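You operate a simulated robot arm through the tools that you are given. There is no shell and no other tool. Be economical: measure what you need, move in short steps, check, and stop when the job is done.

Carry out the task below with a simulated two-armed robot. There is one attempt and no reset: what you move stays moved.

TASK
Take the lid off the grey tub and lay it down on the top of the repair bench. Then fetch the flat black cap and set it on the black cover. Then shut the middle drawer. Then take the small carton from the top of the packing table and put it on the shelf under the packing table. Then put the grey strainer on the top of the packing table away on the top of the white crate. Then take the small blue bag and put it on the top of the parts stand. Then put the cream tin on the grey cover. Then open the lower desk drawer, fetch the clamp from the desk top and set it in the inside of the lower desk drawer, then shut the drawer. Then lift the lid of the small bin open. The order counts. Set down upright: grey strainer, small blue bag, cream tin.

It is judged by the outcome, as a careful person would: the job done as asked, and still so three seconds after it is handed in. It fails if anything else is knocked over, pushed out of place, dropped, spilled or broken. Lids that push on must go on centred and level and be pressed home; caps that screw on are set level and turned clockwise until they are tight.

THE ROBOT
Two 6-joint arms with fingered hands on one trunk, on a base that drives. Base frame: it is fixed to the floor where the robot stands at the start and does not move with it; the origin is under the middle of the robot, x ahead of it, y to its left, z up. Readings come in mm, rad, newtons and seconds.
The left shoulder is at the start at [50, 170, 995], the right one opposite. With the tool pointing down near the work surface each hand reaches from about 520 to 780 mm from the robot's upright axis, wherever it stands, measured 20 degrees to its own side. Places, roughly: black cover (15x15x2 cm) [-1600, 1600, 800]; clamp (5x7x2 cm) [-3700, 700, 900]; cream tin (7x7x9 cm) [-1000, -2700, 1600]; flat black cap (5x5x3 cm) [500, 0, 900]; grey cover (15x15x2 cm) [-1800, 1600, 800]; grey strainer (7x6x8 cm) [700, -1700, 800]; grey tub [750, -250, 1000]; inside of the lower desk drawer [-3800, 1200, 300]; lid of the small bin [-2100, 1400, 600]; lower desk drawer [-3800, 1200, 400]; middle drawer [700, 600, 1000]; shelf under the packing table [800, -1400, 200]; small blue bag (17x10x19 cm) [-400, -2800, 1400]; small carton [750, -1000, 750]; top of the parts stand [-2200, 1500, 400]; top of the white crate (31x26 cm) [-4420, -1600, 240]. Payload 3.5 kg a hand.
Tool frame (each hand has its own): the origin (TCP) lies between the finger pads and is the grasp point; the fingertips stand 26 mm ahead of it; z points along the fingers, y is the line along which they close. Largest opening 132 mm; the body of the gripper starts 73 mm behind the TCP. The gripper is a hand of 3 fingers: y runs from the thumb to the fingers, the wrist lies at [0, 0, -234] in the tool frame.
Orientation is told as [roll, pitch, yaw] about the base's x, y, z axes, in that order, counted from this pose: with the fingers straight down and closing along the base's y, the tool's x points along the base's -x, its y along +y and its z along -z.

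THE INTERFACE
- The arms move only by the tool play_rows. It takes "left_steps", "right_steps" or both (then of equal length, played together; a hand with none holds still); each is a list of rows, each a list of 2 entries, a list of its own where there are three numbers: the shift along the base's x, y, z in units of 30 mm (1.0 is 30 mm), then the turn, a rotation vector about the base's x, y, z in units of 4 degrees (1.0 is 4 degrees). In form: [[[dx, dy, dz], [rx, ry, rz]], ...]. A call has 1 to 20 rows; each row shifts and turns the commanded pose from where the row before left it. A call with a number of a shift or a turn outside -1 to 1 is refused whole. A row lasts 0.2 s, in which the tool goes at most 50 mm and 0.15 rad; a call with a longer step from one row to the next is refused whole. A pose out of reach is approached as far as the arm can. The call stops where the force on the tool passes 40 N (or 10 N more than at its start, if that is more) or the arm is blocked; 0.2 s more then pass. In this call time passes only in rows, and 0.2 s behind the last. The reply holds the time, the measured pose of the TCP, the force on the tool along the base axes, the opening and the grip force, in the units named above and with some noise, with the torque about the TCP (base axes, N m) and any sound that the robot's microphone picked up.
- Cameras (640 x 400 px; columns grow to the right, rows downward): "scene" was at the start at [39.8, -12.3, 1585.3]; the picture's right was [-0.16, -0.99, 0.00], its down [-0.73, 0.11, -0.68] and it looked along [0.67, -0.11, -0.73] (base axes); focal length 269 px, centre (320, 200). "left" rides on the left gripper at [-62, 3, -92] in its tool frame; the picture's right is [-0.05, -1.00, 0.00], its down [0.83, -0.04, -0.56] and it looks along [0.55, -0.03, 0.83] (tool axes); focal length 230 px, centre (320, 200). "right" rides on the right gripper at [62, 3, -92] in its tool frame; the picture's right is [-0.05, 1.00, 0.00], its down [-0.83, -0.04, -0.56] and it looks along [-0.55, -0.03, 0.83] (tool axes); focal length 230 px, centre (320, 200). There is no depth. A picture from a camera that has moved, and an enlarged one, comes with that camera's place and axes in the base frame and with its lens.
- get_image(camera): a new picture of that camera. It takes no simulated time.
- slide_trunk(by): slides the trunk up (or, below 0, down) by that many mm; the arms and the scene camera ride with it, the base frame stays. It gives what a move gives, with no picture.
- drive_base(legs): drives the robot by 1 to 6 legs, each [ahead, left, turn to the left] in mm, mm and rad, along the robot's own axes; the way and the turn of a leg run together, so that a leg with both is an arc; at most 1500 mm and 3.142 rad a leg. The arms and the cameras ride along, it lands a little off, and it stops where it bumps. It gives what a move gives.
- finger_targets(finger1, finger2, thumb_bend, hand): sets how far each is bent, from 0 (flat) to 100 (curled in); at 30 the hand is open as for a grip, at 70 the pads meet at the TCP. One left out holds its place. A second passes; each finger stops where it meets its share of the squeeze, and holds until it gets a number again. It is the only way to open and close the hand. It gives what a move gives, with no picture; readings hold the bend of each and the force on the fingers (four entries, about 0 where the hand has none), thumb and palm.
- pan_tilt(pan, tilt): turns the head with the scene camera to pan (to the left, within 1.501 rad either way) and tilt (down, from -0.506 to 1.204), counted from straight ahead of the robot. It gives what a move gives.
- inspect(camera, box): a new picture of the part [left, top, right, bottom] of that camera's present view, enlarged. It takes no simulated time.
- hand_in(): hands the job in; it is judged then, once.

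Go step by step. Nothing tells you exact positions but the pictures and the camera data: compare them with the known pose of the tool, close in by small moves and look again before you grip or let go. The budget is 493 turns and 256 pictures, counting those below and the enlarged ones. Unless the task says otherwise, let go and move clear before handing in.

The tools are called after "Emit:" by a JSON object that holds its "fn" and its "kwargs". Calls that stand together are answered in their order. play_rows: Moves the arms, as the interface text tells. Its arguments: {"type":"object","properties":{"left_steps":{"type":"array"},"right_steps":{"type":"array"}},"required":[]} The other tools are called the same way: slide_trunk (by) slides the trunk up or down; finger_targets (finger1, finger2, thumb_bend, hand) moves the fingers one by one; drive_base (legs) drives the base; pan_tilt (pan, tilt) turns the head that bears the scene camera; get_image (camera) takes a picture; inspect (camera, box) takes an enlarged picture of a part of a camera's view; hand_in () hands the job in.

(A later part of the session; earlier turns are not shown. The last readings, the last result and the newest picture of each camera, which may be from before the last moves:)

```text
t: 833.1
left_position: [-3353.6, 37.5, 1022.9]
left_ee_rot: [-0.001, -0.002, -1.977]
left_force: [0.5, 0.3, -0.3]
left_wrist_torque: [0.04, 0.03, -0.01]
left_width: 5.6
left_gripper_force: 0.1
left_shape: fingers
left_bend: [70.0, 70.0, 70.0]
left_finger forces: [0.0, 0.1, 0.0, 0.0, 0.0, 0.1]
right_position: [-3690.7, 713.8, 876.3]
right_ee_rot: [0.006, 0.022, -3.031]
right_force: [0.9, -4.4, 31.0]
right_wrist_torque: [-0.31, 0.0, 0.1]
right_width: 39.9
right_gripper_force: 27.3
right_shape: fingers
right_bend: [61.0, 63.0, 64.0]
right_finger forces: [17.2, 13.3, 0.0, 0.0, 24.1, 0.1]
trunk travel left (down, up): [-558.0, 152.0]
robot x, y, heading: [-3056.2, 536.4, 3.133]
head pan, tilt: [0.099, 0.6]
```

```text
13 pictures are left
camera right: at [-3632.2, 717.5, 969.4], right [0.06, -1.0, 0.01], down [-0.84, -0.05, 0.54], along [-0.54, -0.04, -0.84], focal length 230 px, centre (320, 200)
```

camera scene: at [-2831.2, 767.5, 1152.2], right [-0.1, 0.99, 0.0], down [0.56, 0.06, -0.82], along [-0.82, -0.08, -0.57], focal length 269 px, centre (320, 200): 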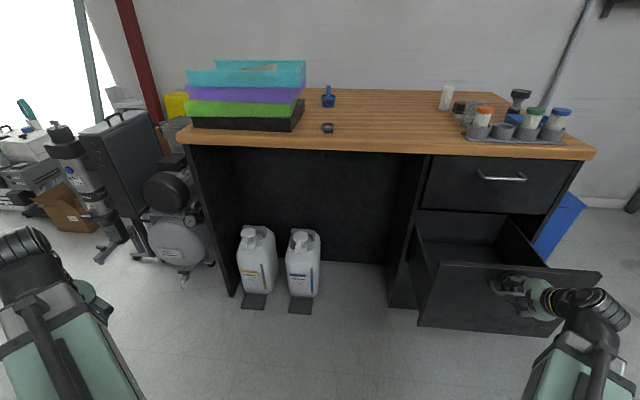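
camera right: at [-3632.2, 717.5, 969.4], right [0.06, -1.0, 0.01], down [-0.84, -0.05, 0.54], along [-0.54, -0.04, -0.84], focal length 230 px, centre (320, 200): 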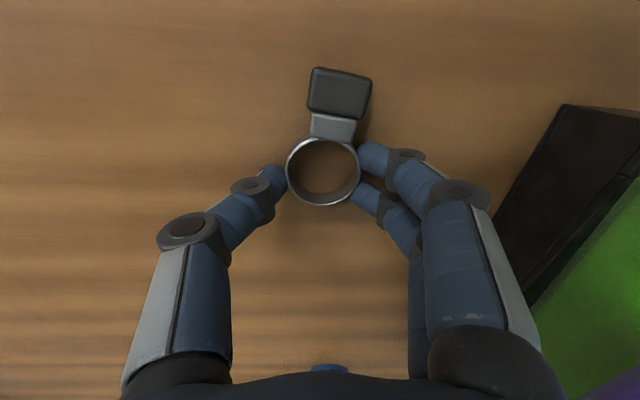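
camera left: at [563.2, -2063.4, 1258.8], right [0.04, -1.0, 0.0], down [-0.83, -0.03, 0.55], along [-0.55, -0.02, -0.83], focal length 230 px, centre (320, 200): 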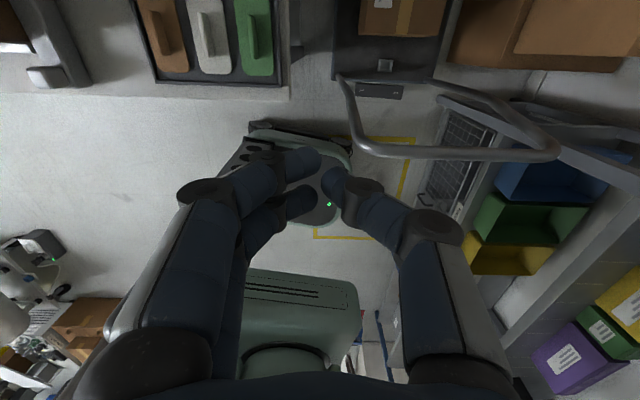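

The clamp is firmly gripped. I lift it, back off and strafe north to the open drawer.

Emit:
{"fn": "play_rows", "kwargs": {"right_steps": [[[0, 0, 0.6], [0, 0, 0]], [[0, 0, 1], [0, 0, 0]], [[0, 0, 1], [0, 0, 0]], [[0, 0, 1], [0, 0, 0]], [[0, 0, 1], [0, 0, 0]], [[0.9, 0, 0.8], [0, 0, 0]], [[0.9, 0, 0], [0, 0, 0]]]}}

Emit:
{"fn": "drive_base", "kwargs": {"legs": [[-110, 0, 0], [0, -478, 0]]}}

Emit:
{"fn": "get_image", "kwargs": {"camera": "right"}}

```text
t: 834.7
left_position: [-3355.2, 38.5, 1024.0]
left_ee_rot: [0.003, -0.002, -1.978]
left_force: [0.2, -0.1, 0.2]
left_wrist_torque: [0.0, 0.01, 0.02]
left_width: 5.9
left_gripper_force: 0.2
left_shape: fingers
left_bend: [70.0, 70.0, 70.0]
left_finger forces: [0.0, 0.1, 0.0, 0.0, 0.0, 0.0]
right_position: [-3636.4, 715.3, 1036.8]
right_ee_rot: [0.007, 0.022, -3.035]
right_force: [-0.1, -0.1, -0.6]
right_wrist_torque: [0.0, -0.02, -0.03]
right_width: 39.8
right_gripper_force: 13.5
right_shape: fingers
right_bend: [60.0, 62.0, 63.0]
right_finger forces: [7.3, 6.4, 0.1, 0.0, 13.1, 0.1]
trunk travel left (down, up): [-558.0, 152.0]
robot x, y, heading: [-3053.1, 537.2, 3.134]
head pan, tilt: [0.099, 0.6]
```

```text
t: 838.4
left_position: [-3243.2, 526.2, 1023.7]
left_ee_rot: [0.002, -0.005, -1.98]
left_force: [0.1, -0.4, -0.6]
left_wrist_torque: [-0.02, 0.01, 0.0]
left_width: 5.5
left_gripper_force: 0.0
left_shape: fingers
left_bend: [70.0, 70.0, 70.0]
left_finger forces: [0.0, 0.1, 0.0, 0.1, 0.1, 0.0]
right_position: [-3521.6, 1201.6, 1037.6]
right_ee_rot: [0.007, 0.022, -3.036]
right_force: [-0.6, -0.2, 0.1]
right_wrist_torque: [-0.02, 0.0, 0.0]
right_width: 39.7
right_gripper_force: 13.3
right_shape: fingers
right_bend: [60.0, 62.0, 63.0]
right_finger forces: [7.3, 6.5, 0.1, 0.0, 13.0, 0.0]
trunk travel left (down, up): [-558.0, 152.0]
robot x, y, heading: [-2941.0, 1021.6, 3.126]
head pan, tilt: [0.099, 0.6]
```

```text
12 pictures are left
camera right: at [-3462.9, 1207.0, 1130.3], right [0.05, -1.0, 0.01], down [-0.84, -0.04, 0.54], along [-0.53, -0.03, -0.84], focal length 230 px, centre (320, 200)
```

right: 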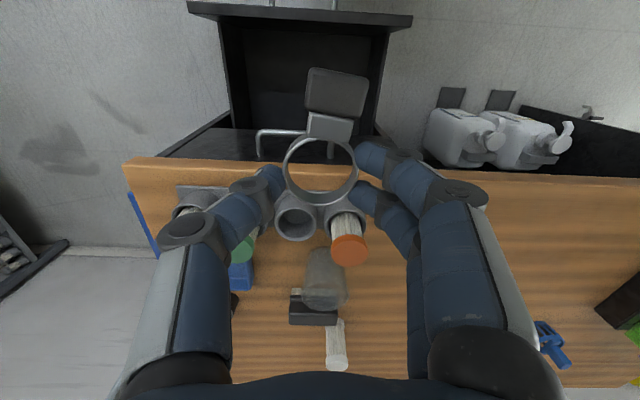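

Position is good; to clear the upper handle I shift 30 mm toward me, then lower the trunk into the drawer.

Emit:
{"fn": "play_rows", "kwargs": {"right_steps": [[[0.5, 0.35, 0], [0, 0, 0]], [[0.5, 0.35, 0], [0, 0, 0]]]}}

Emit:
{"fn": "slide_trunk", "kwargs": {"by": -390}}

Emit:
{"fn": "get_image", "kwargs": {"camera": "right"}}

```text
t: 839.0
left_position: [-3242.8, 524.2, 1023.0]
left_ee_rot: [0.001, -0.003, -1.982]
left_force: [-0.6, 0.0, 0.0]
left_wrist_torque: [0.02, -0.01, 0.01]
left_width: 5.6
left_gripper_force: 0.0
left_shape: fingers
left_bend: [70.0, 70.0, 70.0]
left_finger forces: [0.1, 0.0, 0.1, 0.0, 0.0, 0.0]
right_position: [-3490.1, 1222.0, 1037.2]
right_ee_rot: [0.006, 0.024, -3.037]
right_force: [0.0, -0.4, -0.3]
right_wrist_torque: [0.01, 0.02, -0.02]
right_width: 39.6
right_gripper_force: 12.7
right_shape: fingers
right_bend: [60.0, 62.0, 63.0]
right_finger forces: [7.3, 6.5, 0.0, 0.0, 13.1, 0.0]
trunk travel left (down, up): [-558.0, 152.0]
robot x, y, heading: [-2941.3, 1020.1, 3.135]
head pan, tilt: [0.099, 0.6]
```

```text
t: 842.8
left_position: [-3241.7, 524.3, 633.2]
left_ee_rot: [0.001, -0.002, -1.983]
left_force: [-1.0, -0.3, 0.3]
left_wrist_torque: [-0.01, 0.03, -0.05]
left_width: 5.7
left_gripper_force: 0.1
left_shape: fingers
left_bend: [70.0, 70.0, 70.0]
left_finger forces: [0.0, 0.0, 0.0, 0.1, 0.0, 0.1]
right_position: [-3492.2, 1223.5, 647.6]
right_ee_rot: [0.008, 0.023, -3.037]
right_force: [1.1, -0.1, -0.8]
right_wrist_torque: [-0.01, 0.01, 0.0]
right_width: 39.9
right_gripper_force: 13.3
right_shape: fingers
right_bend: [60.0, 62.0, 63.0]
right_finger forces: [7.3, 6.3, 0.0, 0.0, 13.1, 0.0]
trunk travel left (down, up): [-168.0, 542.0]
robot x, y, heading: [-2942.4, 1023.6, 3.128]
head pan, tilt: [0.099, 0.6]
```

```text
11 pictures are left
camera right: at [-3432.3, 1227.3, 741.1], right [0.05, -1.0, 0.01], down [-0.84, -0.04, 0.54], along [-0.54, -0.03, -0.84], focal length 230 px, centre (320, 200)
```

right: 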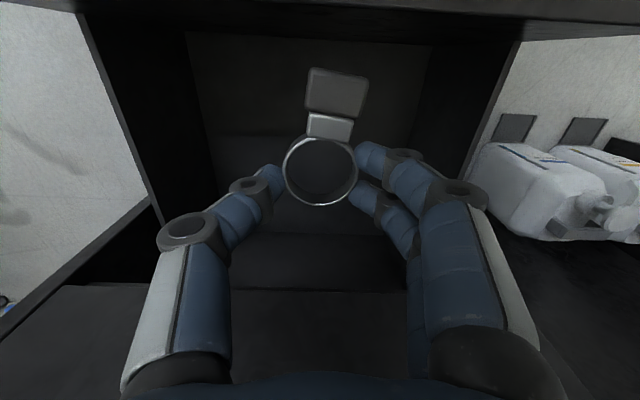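

With the trunk low the forearm would hit the drawer front, so I raise the trunk and reach down with the arm instead.

Emit:
{"fn": "slide_trunk", "kwargs": {"by": 400}}

Emit:
{"fn": "play_rows", "kwargs": {"right_steps": [[[0, 0, -1], [0, 0, 0]], [[0, 0, -1], [0, 0, 0]], [[0, 0, -1], [0, 0, 0]], [[0, 0, -1], [0, 0, 0]], [[0, 0, -1], [0, 0, 0]], [[0, 0, -1], [0, 0, 0]], [[0, 0, -1], [0, 0, 0]], [[0, 0, -1], [0, 0, 0]], [[0, 0, -1], [0, 0, 0]], [[0, 0, -1], [0, 0, 0]], [[0, 0, -1], [0, 0, 0]], [[0, 0, -1], [0, 0, 0]], [[0, 0, -1], [0, 0, 0]], [[0, 0, -1], [0, 0, 0]]]}}

Emit:
{"fn": "get_image", "kwargs": {"camera": "scene"}}

```text
t: 846.6
left_position: [-3242.6, 524.4, 1032.4]
left_ee_rot: [0.001, -0.001, -1.984]
left_force: [-0.7, 0.3, -0.6]
left_wrist_torque: [-0.04, -0.02, -0.01]
left_width: 5.4
left_gripper_force: 0.1
left_shape: fingers
left_bend: [70.0, 70.0, 70.0]
left_finger forces: [0.1, 0.0, 0.1, 0.0, 0.0, 0.1]
right_position: [-3491.1, 1222.9, 1047.2]
right_ee_rot: [0.006, 0.023, -3.035]
right_force: [-0.1, -0.4, 0.0]
right_wrist_torque: [-0.04, 0.01, -0.03]
right_width: 39.8
right_gripper_force: 13.3
right_shape: fingers
right_bend: [60.0, 62.0, 63.0]
right_finger forces: [7.3, 6.4, 0.0, 0.0, 13.1, 0.0]
trunk travel left (down, up): [-568.0, 142.0]
robot x, y, heading: [-2939.2, 1022.2, 3.131]
head pan, tilt: [0.099, 0.6]
```

```text
t: 849.6
left_position: [-3242.5, 525.4, 1031.6]
left_ee_rot: [0.003, -0.003, -1.982]
left_force: [1.0, -0.3, 0.8]
left_wrist_torque: [0.0, 0.0, 0.03]
left_width: 5.7
left_gripper_force: 0.0
left_shape: fingers
left_bend: [70.0, 70.0, 70.0]
left_finger forces: [0.0, 0.0, 0.0, 0.1, 0.0, 0.1]
right_position: [-3491.2, 1225.1, 629.2]
right_ee_rot: [0.007, 0.024, -3.037]
right_force: [-0.8, 0.4, 0.4]
right_wrist_torque: [0.0, 0.04, 0.02]
right_width: 39.5
right_gripper_force: 13.4
right_shape: fingers
right_bend: [60.0, 62.0, 63.0]
right_finger forces: [7.3, 6.6, 0.0, 0.0, 13.1, 0.1]
trunk travel left (down, up): [-568.0, 142.0]
robot x, y, heading: [-2938.7, 1016.9, 3.132]
head pan, tilt: [0.099, 0.6]
```

```text
10 pictures are left
camera scene: at [-2987.9, 1013.0, 1562.2], right [-0.09, 1.0, 0.0], down [0.56, 0.05, -0.83], along [-0.82, -0.07, -0.56], focal length 269 px, centre (320, 200)
```

scene: 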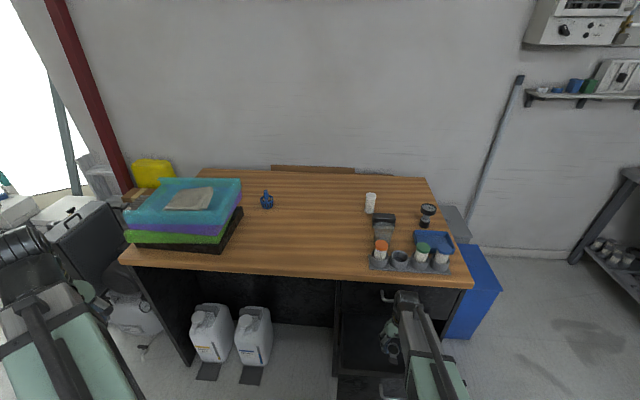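

Emit:
{"fn": "slide_trunk", "kwargs": {"by": 140}}

Emit:
{"fn": "play_rows", "kwargs": {"right_steps": [[[0, 0, -1], [0, 0, 0]], [[0, 0, -1], [0, 0, 0]], [[0, 0, -1], [0, 0, 0]], [[0, 0, -1], [0, 0, 0]], [[0, 0, -1], [0, 0, 0]], [[0, 0, -1], [0, 0, 0]], [[0, 0, -1], [0, 0, 0]], [[0, 0, -1], [0, 0, 0]], [[0, 0, -1], [0, 0, 0]], [[0, 0, -1], [0, 0, 0]], [[0, 0, -1], [0, 0, 0]]]}}

Emit:
{"fn": "play_rows", "kwargs": {"right_steps": [[[0, 0, -0.7], [0, 0, 0]], [[0, 0, -0.7], [0, 0, 0]], [[0, 0, -0.7], [0, 0, 0]]]}}

Emit:
{"fn": "get_image", "kwargs": {"camera": "right"}}

```text
t: 851.3
left_position: [-3242.6, 523.8, 1172.8]
left_ee_rot: [0.003, -0.002, -1.982]
left_force: [-0.4, -0.4, 0.8]
left_wrist_torque: [0.01, 0.0, -0.02]
left_width: 5.7
left_gripper_force: 0.1
left_shape: fingers
left_bend: [70.0, 70.0, 70.0]
left_finger forces: [0.0, 0.0, 0.0, 0.0, 0.1, 0.1]
right_position: [-3492.3, 1224.1, 769.0]
right_ee_rot: [0.008, 0.023, -3.037]
right_force: [-0.8, 0.6, -0.4]
right_wrist_torque: [-0.01, 0.01, 0.04]
right_width: 39.6
right_gripper_force: 13.0
right_shape: fingers
right_bend: [60.0, 62.0, 63.0]
right_finger forces: [7.3, 6.6, 0.0, 0.1, 13.1, 0.0]
trunk travel left (down, up): [-708.0, 2.0]
robot x, y, heading: [-2944.2, 1019.6, 3.13]
head pan, tilt: [0.099, 0.6]
```

```text
t: 853.7
left_position: [-3241.3, 523.4, 1172.2]
left_ee_rot: [0.001, -0.005, -1.982]
left_force: [0.3, 0.0, -0.7]
left_wrist_torque: [-0.02, 0.02, -0.03]
left_width: 5.7
left_gripper_force: 0.1
left_shape: fingers
left_bend: [70.0, 70.0, 70.0]
left_finger forces: [0.0, 0.0, 0.1, 0.1, 0.0, 0.0]
right_position: [-3454.0, 1221.4, 476.4]
right_ee_rot: [0.008, 0.023, -3.038]
right_force: [-0.3, 0.2, 0.1]
right_wrist_torque: [0.01, -0.03, 0.01]
right_width: 39.5
right_gripper_force: 13.7
right_shape: fingers
right_bend: [60.0, 62.0, 63.0]
right_finger forces: [7.4, 6.7, 0.0, 0.0, 13.1, 0.0]
right hand out of reach, approached as far as the arm can: row 9, 10, 11
trunk travel left (down, up): [-708.0, 2.0]
robot x, y, heading: [-2939.5, 1020.0, 3.132]
head pan, tilt: [0.099, 0.6]
```

```text
t: 854.5
left_position: [-3242.6, 525.1, 1172.1]
left_ee_rot: [0.003, -0.003, -1.984]
left_force: [-0.1, 0.7, -0.8]
left_wrist_torque: [0.04, 0.02, 0.01]
left_width: 6.0
left_gripper_force: 0.1
left_shape: fingers
left_bend: [70.0, 70.0, 70.0]
left_finger forces: [0.0, 0.0, 0.0, 0.0, 0.1, 0.0]
right_position: [-3423.3, 1220.3, 450.7]
right_ee_rot: [0.007, 0.022, -3.036]
right_force: [-1.4, 0.3, 0.0]
right_wrist_torque: [-0.02, 0.01, -0.03]
right_width: 39.5
right_gripper_force: 13.9
right_shape: fingers
right_bend: [60.0, 62.0, 63.0]
right_finger forces: [7.4, 6.8, 0.0, 0.0, 13.1, 0.1]
right hand out of reach, approached as far as the arm can: row 1, 2, 3
trunk travel left (down, up): [-708.0, 2.0]
robot x, y, heading: [-2938.8, 1021.4, 3.13]
head pan, tilt: [0.099, 0.6]
```

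```text
9 pictures are left
camera right: at [-3365.0, 1223.6, 544.0], right [0.05, -1.0, 0.01], down [-0.84, -0.04, 0.54], along [-0.54, -0.03, -0.84], focal length 230 px, centre (320, 200)
```

right: 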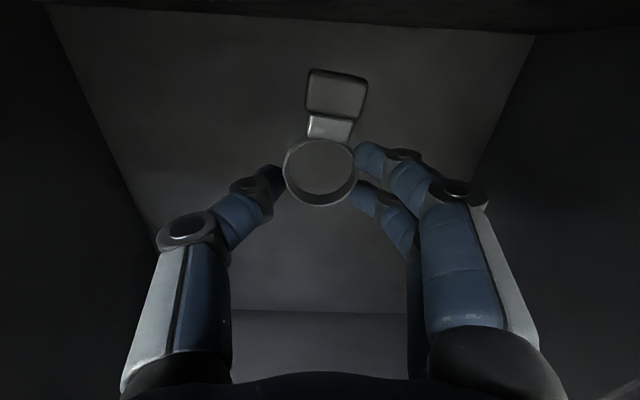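

The drawer floor seems at z≈300. I lower the trunk in small steps, watching the force.

Emit:
{"fn": "slide_trunk", "kwargs": {"by": -60}}

Emit:
{"fn": "slide_trunk", "kwargs": {"by": -35}}

Emit:
{"fn": "get_image", "kwargs": {"camera": "right"}}

```text
t: 855.5
left_position: [-3242.4, 524.6, 1112.9]
left_ee_rot: [0.004, -0.004, -1.982]
left_force: [1.0, -0.6, 0.4]
left_wrist_torque: [0.01, -0.02, 0.03]
left_width: 5.4
left_gripper_force: 0.0
left_shape: fingers
left_bend: [70.0, 70.0, 70.0]
left_finger forces: [0.0, 0.1, 0.0, 0.0, 0.0, 0.0]
right_position: [-3424.6, 1219.0, 390.1]
right_ee_rot: [0.006, 0.02, -3.037]
right_force: [-0.3, -0.1, -0.4]
right_wrist_torque: [-0.03, -0.01, -0.01]
right_width: 39.6
right_gripper_force: 13.1
right_shape: fingers
right_bend: [60.0, 62.0, 63.0]
right_finger forces: [7.4, 6.7, 0.1, 0.1, 13.1, 0.0]
trunk travel left (down, up): [-648.0, 62.0]
robot x, y, heading: [-2938.8, 1021.0, 3.132]
head pan, tilt: [0.099, 0.6]
```

```text
t: 856.2
left_position: [-3242.8, 524.8, 1078.0]
left_ee_rot: [0.0, -0.005, -1.982]
left_force: [-0.7, -0.2, -0.3]
left_wrist_torque: [-0.04, -0.03, 0.0]
left_width: 5.6
left_gripper_force: 0.0
left_shape: fingers
left_bend: [70.0, 70.0, 70.0]
left_finger forces: [0.0, 0.0, 0.0, 0.0, 0.0, 0.0]
right_position: [-3424.4, 1218.0, 356.8]
right_ee_rot: [0.007, 0.02, -3.035]
right_force: [0.0, -0.1, 17.2]
right_wrist_torque: [0.24, 0.1, 0.02]
right_width: 39.3
right_gripper_force: 22.2
right_shape: fingers
right_bend: [61.0, 62.0, 64.0]
right_finger forces: [9.1, 9.7, 0.1, 0.0, 25.6, 0.0]
trunk travel left (down, up): [-613.0, 97.0]
robot x, y, heading: [-2937.9, 1020.8, 3.13]
head pan, tilt: [0.099, 0.6]
```

```text
8 pictures are left
camera right: at [-3365.9, 1223.6, 450.5], right [0.05, -1.0, 0.01], down [-0.84, -0.04, 0.54], along [-0.54, -0.03, -0.84], focal length 230 px, centre (320, 200)
```

right: 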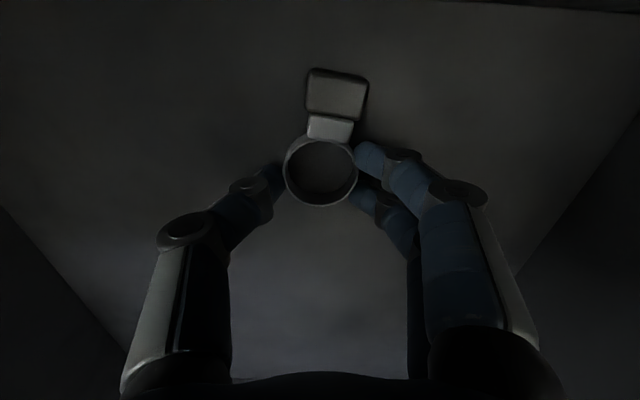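

The clamp touches the drawer floor. I release it and rise out.

Emit:
{"fn": "finger_targets", "kwargs": {"hand": "right", "finger1": 48, "finger2": 48, "thumb_bend": 48}}

Emit:
{"fn": "slide_trunk", "kwargs": {"by": 95}}

Emit:
{"fn": "play_rows", "kwargs": {"right_steps": [[[0, 0, 1], [0, 0, 0]], [[-0.3, 0, 1], [0, 0, 0]], [[-0.3, 0, 1], [0, 0, 0]], [[-0.3, 0, 1], [0, 0, 0]], [[0, 0, 1], [0, 0, 0]], [[0, 0, 1], [0, 0, 0]], [[0, 0, 1], [0, 0, 0]], [[0, 0, 1], [0, 0, 0]], [[0, 0, 1], [0, 0, 0]], [[0, 0, 1], [0, 0, 0]], [[0, 0, 1], [0, 0, 0]], [[0, 0, 1], [0, 0, 0]], [[0, 0, 1], [0, 0, 0]], [[0, 0, 1], [0, 0, 0]]]}}

Emit:
{"fn": "get_image", "kwargs": {"camera": "right"}}

```text
t: 857.0
left_position: [-3240.1, 523.1, 1077.0]
left_ee_rot: [0.002, -0.001, -1.983]
left_force: [-0.1, -0.4, -0.8]
left_wrist_torque: [-0.02, -0.01, -0.05]
left_width: 5.5
left_gripper_force: 0.1
left_shape: fingers
left_bend: [70.0, 70.0, 70.0]
left_finger forces: [0.0, 0.0, 0.1, 0.0, 0.1, 0.0]
right_position: [-3426.9, 1219.7, 358.4]
right_ee_rot: [0.005, 0.017, -3.036]
right_force: [0.3, -5.9, 23.2]
right_wrist_torque: [0.75, 0.16, 0.04]
right_width: 66.6
right_gripper_force: 10.9
right_shape: fingers
right_bend: [48.0, 48.0, 51.0]
right_finger forces: [0.1, 0.0, 0.0, 0.0, 22.7, 0.1]
trunk travel left (down, up): [-613.0, 97.0]
robot x, y, heading: [-2939.2, 1020.1, 3.127]
head pan, tilt: [0.099, 0.6]
stopped (right hand): the force on the tool passed its limit at 41 N (the readings are from after the stop); the commanded pose is now the measured one
```

```text
t: 858.3
left_position: [-3242.3, 524.6, 1172.5]
left_ee_rot: [0.001, -0.002, -1.98]
left_force: [0.0, -0.4, 0.3]
left_wrist_torque: [0.01, 0.01, -0.01]
left_width: 5.6
left_gripper_force: 0.1
left_shape: fingers
left_bend: [70.0, 70.0, 70.0]
left_finger forces: [0.0, 0.1, 0.0, 0.0, 0.0, 0.0]
right_position: [-3424.7, 1219.5, 451.4]
right_ee_rot: [0.007, 0.02, -3.037]
right_force: [0.1, 0.1, 0.7]
right_wrist_torque: [0.01, 0.05, 0.03]
right_width: 73.8
right_gripper_force: 0.0
right_shape: fingers
right_bend: [48.0, 48.0, 48.0]
right_finger forces: [0.1, 0.1, 0.0, 0.0, 0.0, 0.1]
trunk travel left (down, up): [-708.0, 2.0]
robot x, y, heading: [-2942.3, 1019.1, 3.135]
head pan, tilt: [0.099, 0.6]
```

```text
t: 861.3
left_position: [-3242.6, 524.5, 1172.9]
left_ee_rot: [0.001, -0.003, -1.981]
left_force: [0.0, -0.3, -0.8]
left_wrist_torque: [-0.04, -0.01, 0.03]
left_width: 5.7
left_gripper_force: 0.0
left_shape: fingers
left_bend: [70.0, 70.0, 70.0]
left_finger forces: [0.0, 0.0, 0.1, 0.1, 0.1, 0.0]
right_position: [-3451.3, 1217.9, 872.3]
right_ee_rot: [0.006, 0.019, -3.038]
right_force: [0.2, -0.3, 0.2]
right_wrist_torque: [0.02, 0.04, 0.02]
right_width: 73.8
right_gripper_force: 0.2
right_shape: fingers
right_bend: [48.0, 48.0, 48.0]
right_finger forces: [0.0, 0.0, 0.1, 0.1, 0.1, 0.0]
trunk travel left (down, up): [-708.0, 2.0]
robot x, y, heading: [-2943.2, 1019.5, 3.131]
head pan, tilt: [0.099, 0.6]
```

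```text
7 pictures are left
camera right: at [-3393.1, 1222.0, 965.6], right [0.05, -1.0, 0.01], down [-0.84, -0.04, 0.54], along [-0.54, -0.03, -0.84], focal length 230 px, centre (320, 200)
```

right: 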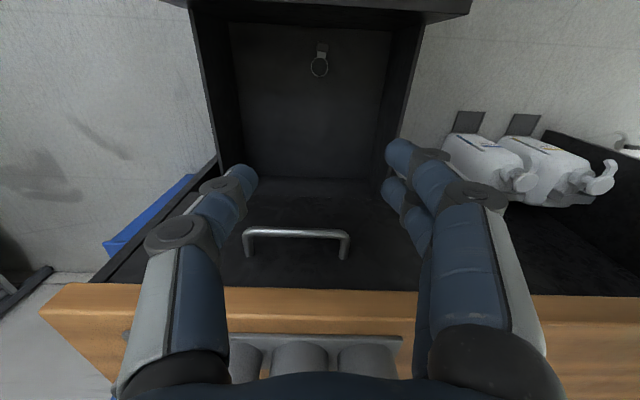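

The clamp lies in the drawer. To shut it I reposition to the south, close the fist, and will push with the hand tilted forward.

Emit:
{"fn": "drive_base", "kwargs": {"legs": [[0, 230, 0], [-150, 0, 0]]}}

Emit:
{"fn": "finger_targets", "kwargs": {"hand": "right", "finger1": 70, "finger2": 70, "thumb_bend": 70}}

Emit:
{"fn": "play_rows", "kwargs": {"right_steps": [[[0.3, 0.9, 0], [0, 0, 0]], [[0.3, 0.9, 0], [0, 0, 0]], [[0.2, 0.9, 0], [0, 0, 0]], [[0.2, 0.9, 0], [0, 0, 0]], [[0, 0, 0], [0, 1, 0]], [[0, 0, 0], [0, 1, 0]], [[0, 0, 0], [0, 1, 0]], [[0, 0, 0], [0, 1, 0]], [[0, 0, 0], [0, 1, 0]], [[0, 0, 0], [0, 1, 0]], [[0, 0, 0], [0, 1, 0]], [[0, 0, 0], [0, 1, 0]], [[0, 0, 0], [0, 1, 0]], [[0, 0, 0], [0, 1, 0]], [[0, 0, 0], [0, 1, 0]], [[0, 0, 0], [0, 1, 0]]]}}

```text
t: 864.0
left_position: [-3088.3, 293.0, 1173.5]
left_ee_rot: [0.002, -0.002, -1.975]
left_force: [1.0, -0.2, -0.3]
left_wrist_torque: [-0.01, -0.01, 0.01]
left_width: 5.8
left_gripper_force: 0.1
left_shape: fingers
left_bend: [70.0, 70.0, 70.0]
left_finger forces: [0.0, 0.0, 0.0, 0.1, 0.0, 0.0]
right_position: [-3303.5, 984.8, 871.8]
right_ee_rot: [0.006, 0.02, -3.03]
right_force: [0.0, 0.2, 0.3]
right_wrist_torque: [0.02, 0.01, 0.02]
right_width: 74.0
right_gripper_force: 0.1
right_shape: fingers
right_bend: [48.0, 48.0, 48.0]
right_finger forces: [0.0, 0.0, 0.0, 0.0, 0.1, 0.1]
trunk travel left (down, up): [-708.0, 2.0]
robot x, y, heading: [-2788.8, 790.7, 3.142]
head pan, tilt: [0.099, 0.6]
```

```text
t: 865.0
left_position: [-3090.4, 293.6, 1172.1]
left_ee_rot: [0.002, -0.002, -1.975]
left_force: [0.0, 0.4, -0.3]
left_wrist_torque: [-0.01, 0.03, -0.01]
left_width: 5.6
left_gripper_force: 0.1
left_shape: fingers
left_bend: [70.0, 70.0, 70.0]
left_finger forces: [0.0, 0.1, 0.1, 0.0, 0.0, 0.0]
right_position: [-3305.6, 985.5, 871.7]
right_ee_rot: [0.007, 0.019, -3.031]
right_force: [-0.6, 0.5, -0.3]
right_wrist_torque: [0.02, 0.03, -0.01]
right_width: 6.4
right_gripper_force: 0.1
right_shape: fingers
right_bend: [70.0, 70.0, 70.0]
right_finger forces: [0.1, 0.0, 0.0, 0.0, 0.1, 0.0]
trunk travel left (down, up): [-708.0, 2.0]
robot x, y, heading: [-2794.5, 790.3, 3.136]
head pan, tilt: [0.099, 0.6]
```

```text
t: 868.4
left_position: [-3091.1, 293.1, 1172.3]
left_ee_rot: [0.003, -0.003, -1.975]
left_force: [0.1, -0.3, 0.1]
left_wrist_torque: [0.0, 0.01, -0.01]
left_width: 5.7
left_gripper_force: 0.0
left_shape: fingers
left_bend: [70.0, 70.0, 70.0]
left_finger forces: [0.0, 0.0, 0.1, 0.0, 0.1, 0.1]
right_position: [-3338.1, 1118.5, 843.0]
right_ee_rot: [-0.114, -0.812, -2.98]
right_force: [0.0, 0.2, -1.5]
right_wrist_torque: [0.01, 0.0, 0.02]
right_width: 6.2
right_gripper_force: 0.0
right_shape: fingers
right_bend: [70.0, 70.0, 70.0]
right_finger forces: [0.0, 0.0, 0.0, 0.1, 0.0, 0.1]
right hand out of reach, approached as far as the arm can: row 8, 9, 10, 11, 12, 13, 14, 15, 16
trunk travel left (down, up): [-708.0, 2.0]
robot x, y, heading: [-2789.7, 788.6, 3.139]
head pan, tilt: [0.099, 0.6]
```

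Emit:
{"fn": "drive_base", "kwargs": {"legs": [[-30, 15, 0]]}}

Emit:
{"fn": "slide_trunk", "kwargs": {"by": -330}}

Emit:
{"fn": "get_image", "kwargs": {"camera": "scene"}}

```text
t: 869.2
left_position: [-3078.2, 283.9, 1171.7]
left_ee_rot: [0.001, -0.002, -1.968]
left_force: [-0.2, -0.3, 0.5]
left_wrist_torque: [-0.03, 0.0, -0.01]
left_width: 5.6
left_gripper_force: 0.1
left_shape: fingers
left_bend: [70.0, 70.0, 70.0]
left_finger forces: [0.0, 0.0, 0.0, 0.0, 0.0, 0.0]
right_position: [-3332.9, 1108.5, 843.0]
right_ee_rot: [-0.113, -0.812, -2.972]
right_force: [0.7, -0.2, -0.1]
right_wrist_torque: [-0.01, 0.02, -0.01]
right_width: 6.1
right_gripper_force: 0.0
right_shape: fingers
right_bend: [70.0, 70.0, 70.0]
right_finger forces: [0.1, 0.0, 0.0, 0.0, 0.0, 0.0]
trunk travel left (down, up): [-708.0, 2.0]
robot x, y, heading: [-2783.2, 783.5, -3.139]
head pan, tilt: [0.099, 0.6]
stopped in leg 1: the robot was blocked; the commanded pose is now the measured one
```

```text
t: 871.2
left_position: [-3077.5, 284.7, 950.4]
left_ee_rot: [0.0, -0.002, -1.971]
left_force: [-0.3, 0.3, -0.4]
left_wrist_torque: [0.01, -0.03, 0.0]
left_width: 5.2
left_gripper_force: 0.0
left_shape: fingers
left_bend: [70.0, 70.0, 70.0]
left_finger forces: [0.0, 0.1, 0.1, 0.0, 0.0, 0.1]
right_position: [-3336.1, 1109.2, 628.3]
right_ee_rot: [-0.112, -0.825, -2.974]
right_force: [1.9, -4.4, 17.6]
right_wrist_torque: [0.0, 0.01, 0.03]
right_width: 1.0
right_gripper_force: 9.1
right_shape: fingers
right_bend: [76.0, 70.0, 70.0]
right_finger forces: [18.5, 0.1, 0.0, 0.0, 0.0, 0.1]
trunk travel left (down, up): [-486.0, 224.0]
robot x, y, heading: [-2786.9, 783.9, -3.135]
head pan, tilt: [0.099, 0.6]
stopped: the force on the tool passed its limit at 54 N (the readings are from after the stop); the commanded pose is now the measured one
```

```text
6 pictures are left
camera scene: at [-2830.4, 776.7, 1480.1], right [-0.1, 0.99, 0.0], down [0.56, 0.06, -0.83], along [-0.82, -0.08, -0.56], focal length 269 px, centre (320, 200)
```

scene: 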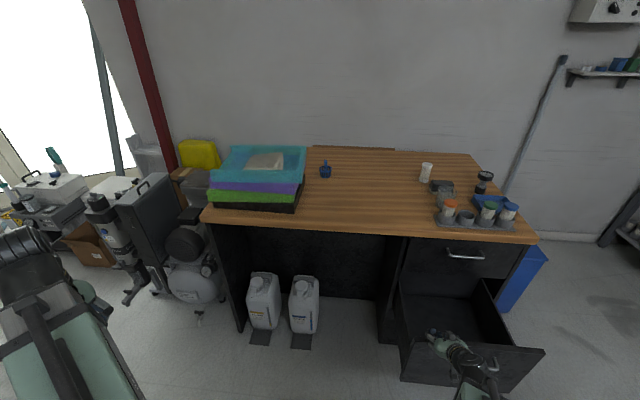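

The fingertips caught the top edge of the front. I lift, move back toward me and try again lower.

Emit:
{"fn": "play_rows", "kwargs": {"right_steps": [[[0, 0, 0.8], [0, 0, 0]], [[0.8, 0, 0.2], [0, 0, 0]], [[0.8, 0, 0], [0, 0, 0]]]}}

```text
t: 872.0
left_position: [-3078.2, 284.2, 952.4]
left_ee_rot: [0.001, -0.003, -1.968]
left_force: [-0.2, -0.7, 0.2]
left_wrist_torque: [0.0, -0.02, 0.04]
left_width: 5.5
left_gripper_force: 0.0
left_shape: fingers
left_bend: [70.0, 70.0, 70.0]
left_finger forces: [0.1, 0.1, 0.0, 0.1, 0.0, 0.0]
right_position: [-3330.2, 1129.9, 633.5]
right_ee_rot: [-0.114, -0.824, -2.973]
right_force: [-1.5, -3.3, 15.7]
right_wrist_torque: [-0.14, 0.16, 0.07]
right_width: 4.5
right_gripper_force: 7.7
right_shape: fingers
right_bend: [71.0, 70.0, 70.0]
right_finger forces: [14.8, 0.1, 0.1, 0.0, 0.0, 0.0]
right hand out of reach, approached as far as the arm can: row 1, 2, 3
trunk travel left (down, up): [-486.0, 224.0]
robot x, y, heading: [-2787.4, 785.9, -3.14]
head pan, tilt: [0.099, 0.6]
```

Emit:
{"fn": "slide_trunk", "kwargs": {"by": 60}}

Emit:
{"fn": "play_rows", "kwargs": {"right_steps": [[[0.3, 0, 0], [0, -1, 0]], [[0.3, 0, 0], [0, -1, 0]], [[0.3, 0, 0], [0, -1, 0]], [[0.3, 0, 0], [0, -1, 0]], [[0.3, 0, 0], [0, -1, 0]], [[0.3, 0, 0], [0, -1, 0]], [[0.5, 0, 0], [0, -1, 0]], [[0.5, 0, 0], [0, -1, 0]], [[0.5, 0, 0], [0, -1, 0]]]}}

```text
t: 873.0
left_position: [-3079.2, 285.1, 1010.7]
left_ee_rot: [0.0, -0.001, -1.968]
left_force: [-1.7, 0.9, 0.1]
left_wrist_torque: [0.0, -0.02, 0.02]
left_width: 5.7
left_gripper_force: 0.0
left_shape: fingers
left_bend: [70.0, 70.0, 70.0]
left_finger forces: [0.1, 0.0, 0.0, 0.0, 0.0, 0.1]
right_position: [-3329.4, 1129.2, 691.4]
right_ee_rot: [-0.111, -0.819, -2.976]
right_force: [-0.4, 0.0, 0.3]
right_wrist_torque: [0.01, 0.0, 0.02]
right_width: 5.8
right_gripper_force: 0.1
right_shape: fingers
right_bend: [70.0, 70.0, 70.0]
right_finger forces: [0.0, 0.1, 0.0, 0.0, 0.1, 0.1]
trunk travel left (down, up): [-546.0, 164.0]
robot x, y, heading: [-2783.7, 785.6, -3.136]
head pan, tilt: [0.099, 0.6]
```

```text
t: 875.0
left_position: [-3078.5, 286.0, 1011.6]
left_ee_rot: [0.001, -0.001, -1.969]
left_force: [0.8, -0.6, 0.5]
left_wrist_torque: [0.0, 0.01, 0.0]
left_width: 5.5
left_gripper_force: 0.0
left_shape: fingers
left_bend: [70.0, 70.0, 70.0]
left_finger forces: [0.1, 0.0, 0.0, 0.1, 0.0, 0.0]
right_position: [-3237.7, 1132.1, 688.7]
right_ee_rot: [-0.013, -0.198, -3.027]
right_force: [0.0, -0.1, -0.5]
right_wrist_torque: [0.0, 0.0, -0.02]
right_width: 5.7
right_gripper_force: 0.0
right_shape: fingers
right_bend: [70.0, 70.0, 70.0]
right_finger forces: [0.1, 0.0, 0.1, 0.1, 0.0, 0.0]
right hand out of reach, approached as far as the arm can: row 1, 3
trunk travel left (down, up): [-546.0, 164.0]
robot x, y, heading: [-2786.0, 784.3, -3.133]
head pan, tilt: [0.099, 0.6]
```

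Emit:
{"fn": "slide_trunk", "kwargs": {"by": -170}}

Emit:
{"fn": "drive_base", "kwargs": {"legs": [[150, 0, 0]]}}

Emit:
{"fn": "drive_base", "kwargs": {"legs": [[120, 0, 0]]}}

Emit:
{"fn": "get_image", "kwargs": {"camera": "scene"}}

```text
t: 877.0
left_position: [-3078.9, 284.1, 840.7]
left_ee_rot: [0.001, -0.003, -1.969]
left_force: [0.1, 1.0, 0.1]
left_wrist_torque: [0.03, -0.01, -0.02]
left_width: 5.4
left_gripper_force: 0.0
left_shape: fingers
left_bend: [70.0, 70.0, 70.0]
left_finger forces: [0.0, 0.0, 0.0, 0.1, 0.0, 0.0]
right_position: [-3237.1, 1131.7, 518.7]
right_ee_rot: [-0.013, -0.198, -3.025]
right_force: [-0.1, -0.3, -0.2]
right_wrist_torque: [-0.01, 0.02, -0.04]
right_width: 5.8
right_gripper_force: 0.0
right_shape: fingers
right_bend: [70.0, 70.0, 70.0]
right_finger forces: [0.1, 0.0, 0.0, 0.0, 0.0, 0.1]
trunk travel left (down, up): [-376.0, 334.0]
robot x, y, heading: [-2787.5, 782.9, -3.138]
head pan, tilt: [0.099, 0.6]
```

```text
t: 878.3
left_position: [-3227.0, 284.6, 841.1]
left_ee_rot: [0.002, -0.001, -1.966]
left_force: [-0.4, -0.3, -0.7]
left_wrist_torque: [0.0, -0.01, 0.03]
left_width: 5.5
left_gripper_force: 0.0
left_shape: fingers
left_bend: [70.0, 70.0, 70.0]
left_finger forces: [0.1, 0.0, 0.0, 0.0, 0.0, 0.0]
right_position: [-3387.0, 1132.0, 518.4]
right_ee_rot: [-0.013, -0.199, -3.024]
right_force: [0.3, 0.0, -0.7]
right_wrist_torque: [-0.02, 0.04, -0.01]
right_width: 5.4
right_gripper_force: 0.0
right_shape: fingers
right_bend: [70.0, 70.0, 70.0]
right_finger forces: [0.0, 0.1, 0.0, 0.1, 0.0, 0.0]
trunk travel left (down, up): [-376.0, 334.0]
robot x, y, heading: [-2935.3, 787.1, -3.132]
head pan, tilt: [0.099, 0.6]
```

```text
t: 879.5
left_position: [-3348.2, 284.4, 840.7]
left_ee_rot: [0.001, -0.002, -1.969]
left_force: [0.0, 0.6, 0.6]
left_wrist_torque: [0.0, 0.01, -0.01]
left_width: 5.7
left_gripper_force: 0.1
left_shape: fingers
left_bend: [70.0, 70.0, 70.0]
left_finger forces: [0.0, 0.0, 0.1, 0.0, 0.1, 0.1]
right_position: [-3506.9, 1132.1, 519.2]
right_ee_rot: [-0.012, -0.199, -3.024]
right_force: [0.2, 0.0, -0.3]
right_wrist_torque: [0.0, 0.04, -0.02]
right_width: 5.1
right_gripper_force: 0.0
right_shape: fingers
right_bend: [70.0, 70.0, 70.0]
right_finger forces: [0.0, 0.0, 0.0, 0.1, 0.1, 0.0]
trunk travel left (down, up): [-376.0, 334.0]
robot x, y, heading: [-3055.6, 788.0, -3.136]
head pan, tilt: [0.099, 0.6]
```

```text
5 pictures are left
camera scene: at [-3099.8, 775.9, 1370.5], right [-0.1, 0.99, 0.0], down [0.56, 0.06, -0.83], along [-0.82, -0.08, -0.56], focal length 269 px, centre (320, 200)
```

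scene: 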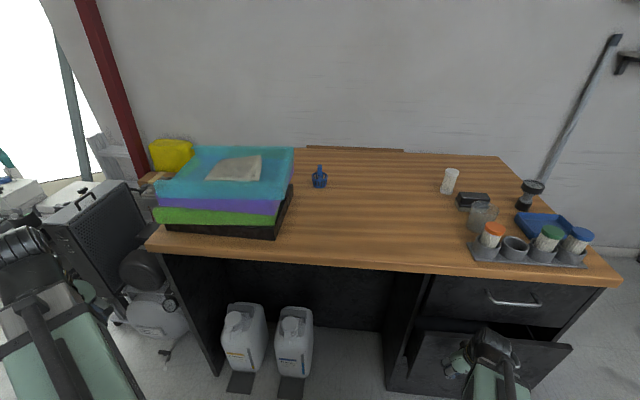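

Most of the way. I back off 110 mm, tilt the hand forward again so the wrist clears the upper drawer, and push it home.

Emit:
{"fn": "drive_base", "kwargs": {"legs": [[-110, 0, 0]]}}

Emit:
{"fn": "play_rows", "kwargs": {"right_steps": [[[-0.3, -0.3, 0], [0, 1, 0]], [[-0.3, -0.3, 0], [0, 1, 0]], [[-0.3, -0.3, 0], [0, 1, 0]], [[0, 0, 0], [0, 1, 0]], [[0, 0, 0], [0, 1, 0]], [[0, 0, 0], [0, 1, 0]], [[0, 0, 0], [0, 1, 0]], [[0, 0, 0], [0, 1, 0]], [[0, 0, 0], [0, 1, 0]]]}}

```text
t: 880.7
left_position: [-3238.5, 284.5, 842.7]
left_ee_rot: [0.002, -0.002, -1.969]
left_force: [0.1, 0.4, -0.2]
left_wrist_torque: [-0.01, 0.01, 0.01]
left_width: 5.7
left_gripper_force: 0.0
left_shape: fingers
left_bend: [70.0, 70.0, 70.0]
left_finger forces: [0.0, 0.0, 0.0, 0.0, 0.0, 0.1]
right_position: [-3396.6, 1133.7, 518.8]
right_ee_rot: [-0.013, -0.199, -3.028]
right_force: [-0.3, -0.5, 0.1]
right_wrist_torque: [0.01, -0.01, 0.0]
right_width: 5.5
right_gripper_force: 0.0
right_shape: fingers
right_bend: [70.0, 70.0, 70.0]
right_finger forces: [0.1, 0.0, 0.1, 0.0, 0.1, 0.1]
trunk travel left (down, up): [-376.0, 334.0]
robot x, y, heading: [-2942.6, 783.6, -3.137]
head pan, tilt: [0.099, 0.6]
```

```text
t: 882.7
left_position: [-3238.6, 283.8, 841.6]
left_ee_rot: [0.002, -0.001, -1.969]
left_force: [0.3, -0.3, -0.1]
left_wrist_torque: [0.02, -0.01, 0.03]
left_width: 5.4
left_gripper_force: 0.0
left_shape: fingers
left_bend: [70.0, 70.0, 70.0]
left_finger forces: [0.0, 0.0, 0.0, 0.0, 0.0, 0.0]
right_position: [-3475.3, 1127.5, 500.1]
right_ee_rot: [-0.109, -0.815, -2.983]
right_force: [-0.6, 0.2, -0.6]
right_wrist_torque: [0.0, -0.01, 0.02]
right_width: 5.4
right_gripper_force: 0.0
right_shape: fingers
right_bend: [70.0, 70.0, 70.0]
right_finger forces: [0.1, 0.1, 0.1, 0.1, 0.0, 0.0]
right hand out of reach, approached as far as the arm can: row 1, 2, 3, 4, 5, 6, 7, 8, 9
trunk travel left (down, up): [-376.0, 334.0]
robot x, y, heading: [-2942.1, 782.8, -3.141]
head pan, tilt: [0.099, 0.6]
```

Emit:
{"fn": "drive_base", "kwargs": {"legs": [[95, 0, 0]]}}

Emit:
{"fn": "drive_base", "kwargs": {"legs": [[40, 0, 0]]}}

Emit:
{"fn": "get_image", "kwargs": {"camera": "scene"}}

```text
t: 883.9
left_position: [-3333.3, 284.0, 840.8]
left_ee_rot: [0.001, -0.002, -1.97]
left_force: [0.2, -1.1, -0.7]
left_wrist_torque: [0.0, 0.0, -0.01]
left_width: 5.6
left_gripper_force: 0.1
left_shape: fingers
left_bend: [70.0, 70.0, 70.0]
left_finger forces: [0.0, 0.0, 0.1, 0.0, 0.0, 0.0]
right_position: [-3570.8, 1126.0, 500.7]
right_ee_rot: [-0.11, -0.814, -2.978]
right_force: [-0.5, -0.1, 0.0]
right_wrist_torque: [0.0, 0.01, 0.0]
right_width: 5.2
right_gripper_force: 0.0
right_shape: fingers
right_bend: [70.0, 70.0, 70.0]
right_finger forces: [0.0, 0.1, 0.0, 0.0, 0.0, 0.0]
trunk travel left (down, up): [-376.0, 334.0]
robot x, y, heading: [-3042.5, 785.0, -3.136]
head pan, tilt: [0.099, 0.6]
```

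```text
t: 884.7
left_position: [-3353.0, 284.8, 841.0]
left_ee_rot: [0.002, -0.004, -1.969]
left_force: [1.1, -0.1, 0.4]
left_wrist_torque: [0.0, 0.02, 0.02]
left_width: 5.6
left_gripper_force: 0.0
left_shape: fingers
left_bend: [70.0, 70.0, 70.0]
left_finger forces: [0.0, 0.0, 0.0, 0.1, 0.0, 0.0]
right_position: [-3584.3, 1123.6, 497.8]
right_ee_rot: [-0.103, -0.803, -2.978]
right_force: [8.9, 0.0, 2.3]
right_wrist_torque: [0.0, 0.0, 0.0]
right_width: 5.6
right_gripper_force: 4.8
right_shape: fingers
right_bend: [70.0, 73.0, 70.0]
right_finger forces: [0.0, 10.0, 0.0, 0.1, 0.0, 0.0]
trunk travel left (down, up): [-376.0, 334.0]
robot x, y, heading: [-3055.2, 783.5, -3.139]
head pan, tilt: [0.099, 0.6]
stopped in leg 1: the force on the tool passed its limit at 62 N (the readings are from after the stop); the commanded pose is now the measured one
```

```text
4 pictures are left
camera scene: at [-3104.2, 776.0, 1370.6], right [-0.1, 0.99, 0.0], down [0.56, 0.06, -0.83], along [-0.82, -0.08, -0.56], focal length 269 px, centre (320, 200)
```

scene: 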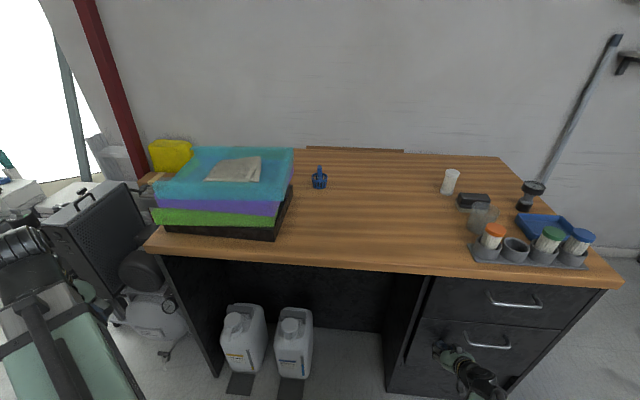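

The drawer is shut flush. Last: the small bin's lid on the parts stand (handle ≈[-2079, 1385, 592]). I back off, straighten the right hand and drive to the north side of the stand.

Emit:
{"fn": "drive_base", "kwargs": {"legs": [[-110, 0, 0]]}}

Emit:
{"fn": "slide_trunk", "kwargs": {"by": 330}}

Emit:
{"fn": "play_rows", "kwargs": {"right_steps": [[[0, 0, 0.3], [0, -1, 0]], [[0, 0, 0.3], [0, -1, 0]], [[0, 0, 0], [0, -1, 0]], [[0, 0, 0], [0, -1, 0]], [[0, 0, 0], [0, -1, 0]], [[0, 0, 0], [0, -1, 0]], [[0, 0, 0], [0, -1, 0]], [[0, 0, 0], [0, -1, 0]], [[0, 0, 0], [0, -1, 0]], [[0, 0, 0], [0, -1, 0]], [[0, 0, 0], [0, -1, 0]], [[0, 0, 0], [0, -0.7, 0]]]}}

Emit:
{"fn": "drive_base", "kwargs": {"legs": [[0, -700, 0], [0, -700, 0], [0, 0, 1.571], [0, 850, 0]]}}

```text
t: 885.9
left_position: [-3242.8, 284.1, 840.4]
left_ee_rot: [0.001, -0.003, -1.966]
left_force: [0.7, 0.3, -0.3]
left_wrist_torque: [-0.03, -0.01, 0.01]
left_width: 5.5
left_gripper_force: 0.0
left_shape: fingers
left_bend: [70.0, 70.0, 70.0]
left_finger forces: [0.1, 0.1, 0.1, 0.1, 0.0, 0.0]
right_position: [-3477.1, 1122.9, 498.4]
right_ee_rot: [-0.1, -0.803, -2.976]
right_force: [0.4, -0.2, -0.2]
right_wrist_torque: [0.0, -0.01, -0.06]
right_width: 5.7
right_gripper_force: 0.0
right_shape: fingers
right_bend: [70.0, 70.0, 70.0]
right_finger forces: [0.1, 0.1, 0.0, 0.1, 0.1, 0.1]
trunk travel left (down, up): [-376.0, 334.0]
robot x, y, heading: [-2947.7, 784.9, -3.138]
head pan, tilt: [0.099, 0.6]
```

```text
t: 889.1
left_position: [-3242.6, 284.2, 1170.6]
left_ee_rot: [0.003, -0.001, -1.967]
left_force: [-0.5, 0.0, -0.1]
left_wrist_torque: [0.0, 0.02, -0.01]
left_width: 5.7
left_gripper_force: 0.0
left_shape: fingers
left_bend: [70.0, 70.0, 70.0]
left_finger forces: [0.0, 0.0, 0.0, 0.1, 0.1, 0.0]
right_position: [-3476.8, 1123.0, 827.4]
right_ee_rot: [-0.102, -0.802, -2.976]
right_force: [-0.5, 0.6, -0.2]
right_wrist_torque: [-0.01, 0.01, 0.01]
right_width: 5.4
right_gripper_force: 0.1
right_shape: fingers
right_bend: [70.0, 70.0, 70.0]
right_finger forces: [0.0, 0.1, 0.1, 0.0, 0.0, 0.0]
trunk travel left (down, up): [-706.0, 4.0]
robot x, y, heading: [-2946.2, 785.2, -3.129]
head pan, tilt: [0.099, 0.6]
```

```text
t: 891.7
left_position: [-3243.8, 282.6, 1170.4]
left_ee_rot: [0.0, -0.002, -1.966]
left_force: [0.9, 0.5, 0.8]
left_wrist_torque: [-0.01, 0.0, 0.0]
left_width: 5.5
left_gripper_force: 0.0
left_shape: fingers
left_bend: [70.0, 70.0, 70.0]
left_finger forces: [0.0, 0.0, 0.0, 0.0, 0.0, 0.1]
right_position: [-3479.0, 1125.1, 844.2]
right_ee_rot: [0.02, 0.006, -3.026]
right_force: [0.5, 0.4, -0.1]
right_wrist_torque: [0.03, 0.04, 0.02]
right_width: 5.4
right_gripper_force: 0.0
right_shape: fingers
right_bend: [70.0, 70.0, 70.0]
right_finger forces: [0.0, 0.0, 0.1, 0.0, 0.1, 0.0]
right hand out of reach, approached as far as the arm can: row 1
trunk travel left (down, up): [-706.0, 4.0]
robot x, y, heading: [-2950.5, 788.5, -3.138]
head pan, tilt: [0.099, 0.6]
```

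```text
t: 907.0
left_position: [-1590.4, 1883.1, 1170.9]
left_ee_rot: [0.002, 0.0, -0.396]
left_force: [-0.3, 0.5, 0.8]
left_wrist_torque: [-0.02, 0.05, 0.0]
left_width: 5.6
left_gripper_force: 0.0
left_shape: fingers
left_bend: [70.0, 70.0, 70.0]
left_finger forces: [0.1, 0.0, 0.0, 0.0, 0.0, 0.0]
right_position: [-2430.7, 1645.8, 843.8]
right_ee_rot: [0.019, 0.007, -1.454]
right_force: [-0.2, -0.3, -1.2]
right_wrist_torque: [0.02, 0.01, 0.02]
right_width: 5.3
right_gripper_force: 0.1
right_shape: fingers
right_bend: [70.0, 70.0, 70.0]
right_finger forces: [0.1, 0.0, 0.0, 0.1, 0.0, 0.0]
trunk travel left (down, up): [-706.0, 4.0]
robot x, y, heading: [-2093.8, 2178.7, -1.568]
head pan, tilt: [0.099, 0.6]
```

Emit:
{"fn": "drive_base", "kwargs": {"legs": [[85, 50, 0]]}}

Emit:
{"fn": "finger_targets", "kwargs": {"hand": "right", "finger1": 44, "finger2": 44, "thumb_bend": 44}}

Emit:
{"fn": "play_rows", "kwargs": {"right_steps": [[[0.92, -0.3, 0], [0, 0, -0.5]], [[0.92, -0.3, 0], [0, 0, -0.5]], [[0.92, -0.5, 0], [0, 0, -0.5]], [[0.92, -0.5, 0], [0, 0, -0.5]], [[0.92, -0.5, 0], [0, 0, -0.5]], [[0.92, -0.5, 0], [0, 0, 0]], [[0.92, -0.6, 0], [0, 0, 0]], [[0.92, -0.6, 0], [0, 0, 0]], [[0.92, -0.6, 0], [0, 0, 0]], [[0.92, -0.7, 0], [0, 0, 0]], [[0.9, -0.7, 0], [0, 0, 0]]]}}

Emit:
{"fn": "slide_trunk", "kwargs": {"by": -150}}

Emit:
{"fn": "get_image", "kwargs": {"camera": "right"}}

```text
t: 908.1
left_position: [-1541.4, 1793.5, 1170.4]
left_ee_rot: [0.002, -0.002, -0.398]
left_force: [-0.2, -0.7, 0.4]
left_wrist_torque: [0.03, 0.05, 0.02]
left_width: 5.5
left_gripper_force: 0.1
left_shape: fingers
left_bend: [70.0, 70.0, 70.0]
left_finger forces: [0.1, 0.1, 0.0, 0.0, 0.1, 0.0]
right_position: [-2381.8, 1557.9, 842.7]
right_ee_rot: [0.019, 0.008, -1.457]
right_force: [0.5, -0.1, 0.7]
right_wrist_torque: [0.02, 0.01, 0.01]
right_width: 5.4
right_gripper_force: 0.1
right_shape: fingers
right_bend: [70.0, 70.0, 70.0]
right_finger forces: [0.1, 0.0, 0.0, 0.0, 0.1, 0.0]
trunk travel left (down, up): [-706.0, 4.0]
robot x, y, heading: [-2042.6, 2093.0, -1.567]
head pan, tilt: [0.099, 0.6]
```

```text
t: 909.1
left_position: [-1539.7, 1795.0, 1169.9]
left_ee_rot: [0.002, -0.003, -0.397]
left_force: [-0.3, -0.6, -0.5]
left_wrist_torque: [0.01, -0.01, -0.04]
left_width: 5.5
left_gripper_force: 0.0
left_shape: fingers
left_bend: [70.0, 70.0, 70.0]
left_finger forces: [0.0, 0.1, 0.0, 0.0, 0.0, 0.0]
right_position: [-2380.5, 1559.0, 843.9]
right_ee_rot: [0.02, 0.007, -1.455]
right_force: [0.3, 0.5, -0.5]
right_wrist_torque: [0.0, 0.0, 0.02]
right_width: 87.5
right_gripper_force: 0.0
right_shape: fingers
right_bend: [44.0, 44.0, 44.0]
right_finger forces: [0.1, 0.1, 0.1, 0.0, 0.1, 0.0]
trunk travel left (down, up): [-706.0, 4.0]
robot x, y, heading: [-2039.7, 2088.6, -1.569]
head pan, tilt: [0.099, 0.6]
```

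```text
t: 911.5
left_position: [-1541.1, 1795.6, 1170.5]
left_ee_rot: [0.001, -0.002, -0.397]
left_force: [-0.3, -0.7, 0.3]
left_wrist_torque: [-0.03, 0.0, -0.02]
left_width: 5.6
left_gripper_force: 0.0
left_shape: fingers
left_bend: [70.0, 70.0, 70.0]
left_finger forces: [0.0, 0.0, 0.0, 0.0, 0.1, 0.1]
right_position: [-2077.8, 1386.8, 845.0]
right_ee_rot: [0.019, 0.006, -1.632]
right_force: [-0.8, -0.4, 1.2]
right_wrist_torque: [-0.03, 0.01, -0.02]
right_width: 87.1
right_gripper_force: 0.1
right_shape: fingers
right_bend: [44.0, 44.0, 44.0]
right_finger forces: [0.0, 0.1, 0.0, 0.1, 0.0, 0.0]
trunk travel left (down, up): [-706.0, 4.0]
robot x, y, heading: [-2040.7, 2089.1, -1.57]
head pan, tilt: [0.099, 0.6]
```

```text
t: 913.2
left_position: [-1541.9, 1795.3, 1020.2]
left_ee_rot: [0.003, -0.003, -0.398]
left_force: [0.2, 0.2, 0.1]
left_wrist_torque: [0.01, -0.02, -0.01]
left_width: 5.7
left_gripper_force: 0.0
left_shape: fingers
left_bend: [70.0, 70.0, 70.0]
left_finger forces: [0.0, 0.0, 0.0, 0.1, 0.0, 0.1]
right_position: [-2078.5, 1388.0, 694.5]
right_ee_rot: [0.018, 0.007, -1.632]
right_force: [-0.1, 0.2, -0.4]
right_wrist_torque: [0.03, 0.0, -0.02]
right_width: 87.6
right_gripper_force: 0.0
right_shape: fingers
right_bend: [44.0, 44.0, 44.0]
right_finger forces: [0.1, 0.0, 0.0, 0.0, 0.0, 0.0]
trunk travel left (down, up): [-556.0, 154.0]
robot x, y, heading: [-2040.8, 2092.1, -1.57]
head pan, tilt: [0.099, 0.6]
```

```text
3 pictures are left
camera right: at [-2073.6, 1449.6, 787.8], right [0.99, -0.11, 0.02], down [-0.1, -0.83, 0.55], along [-0.05, -0.55, -0.84], focal length 230 px, centre (320, 200)
```

right: 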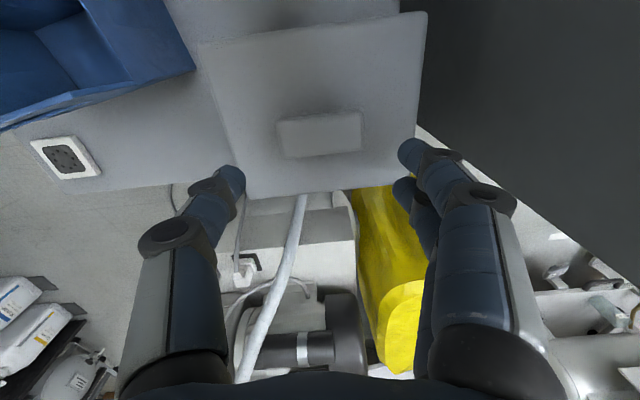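

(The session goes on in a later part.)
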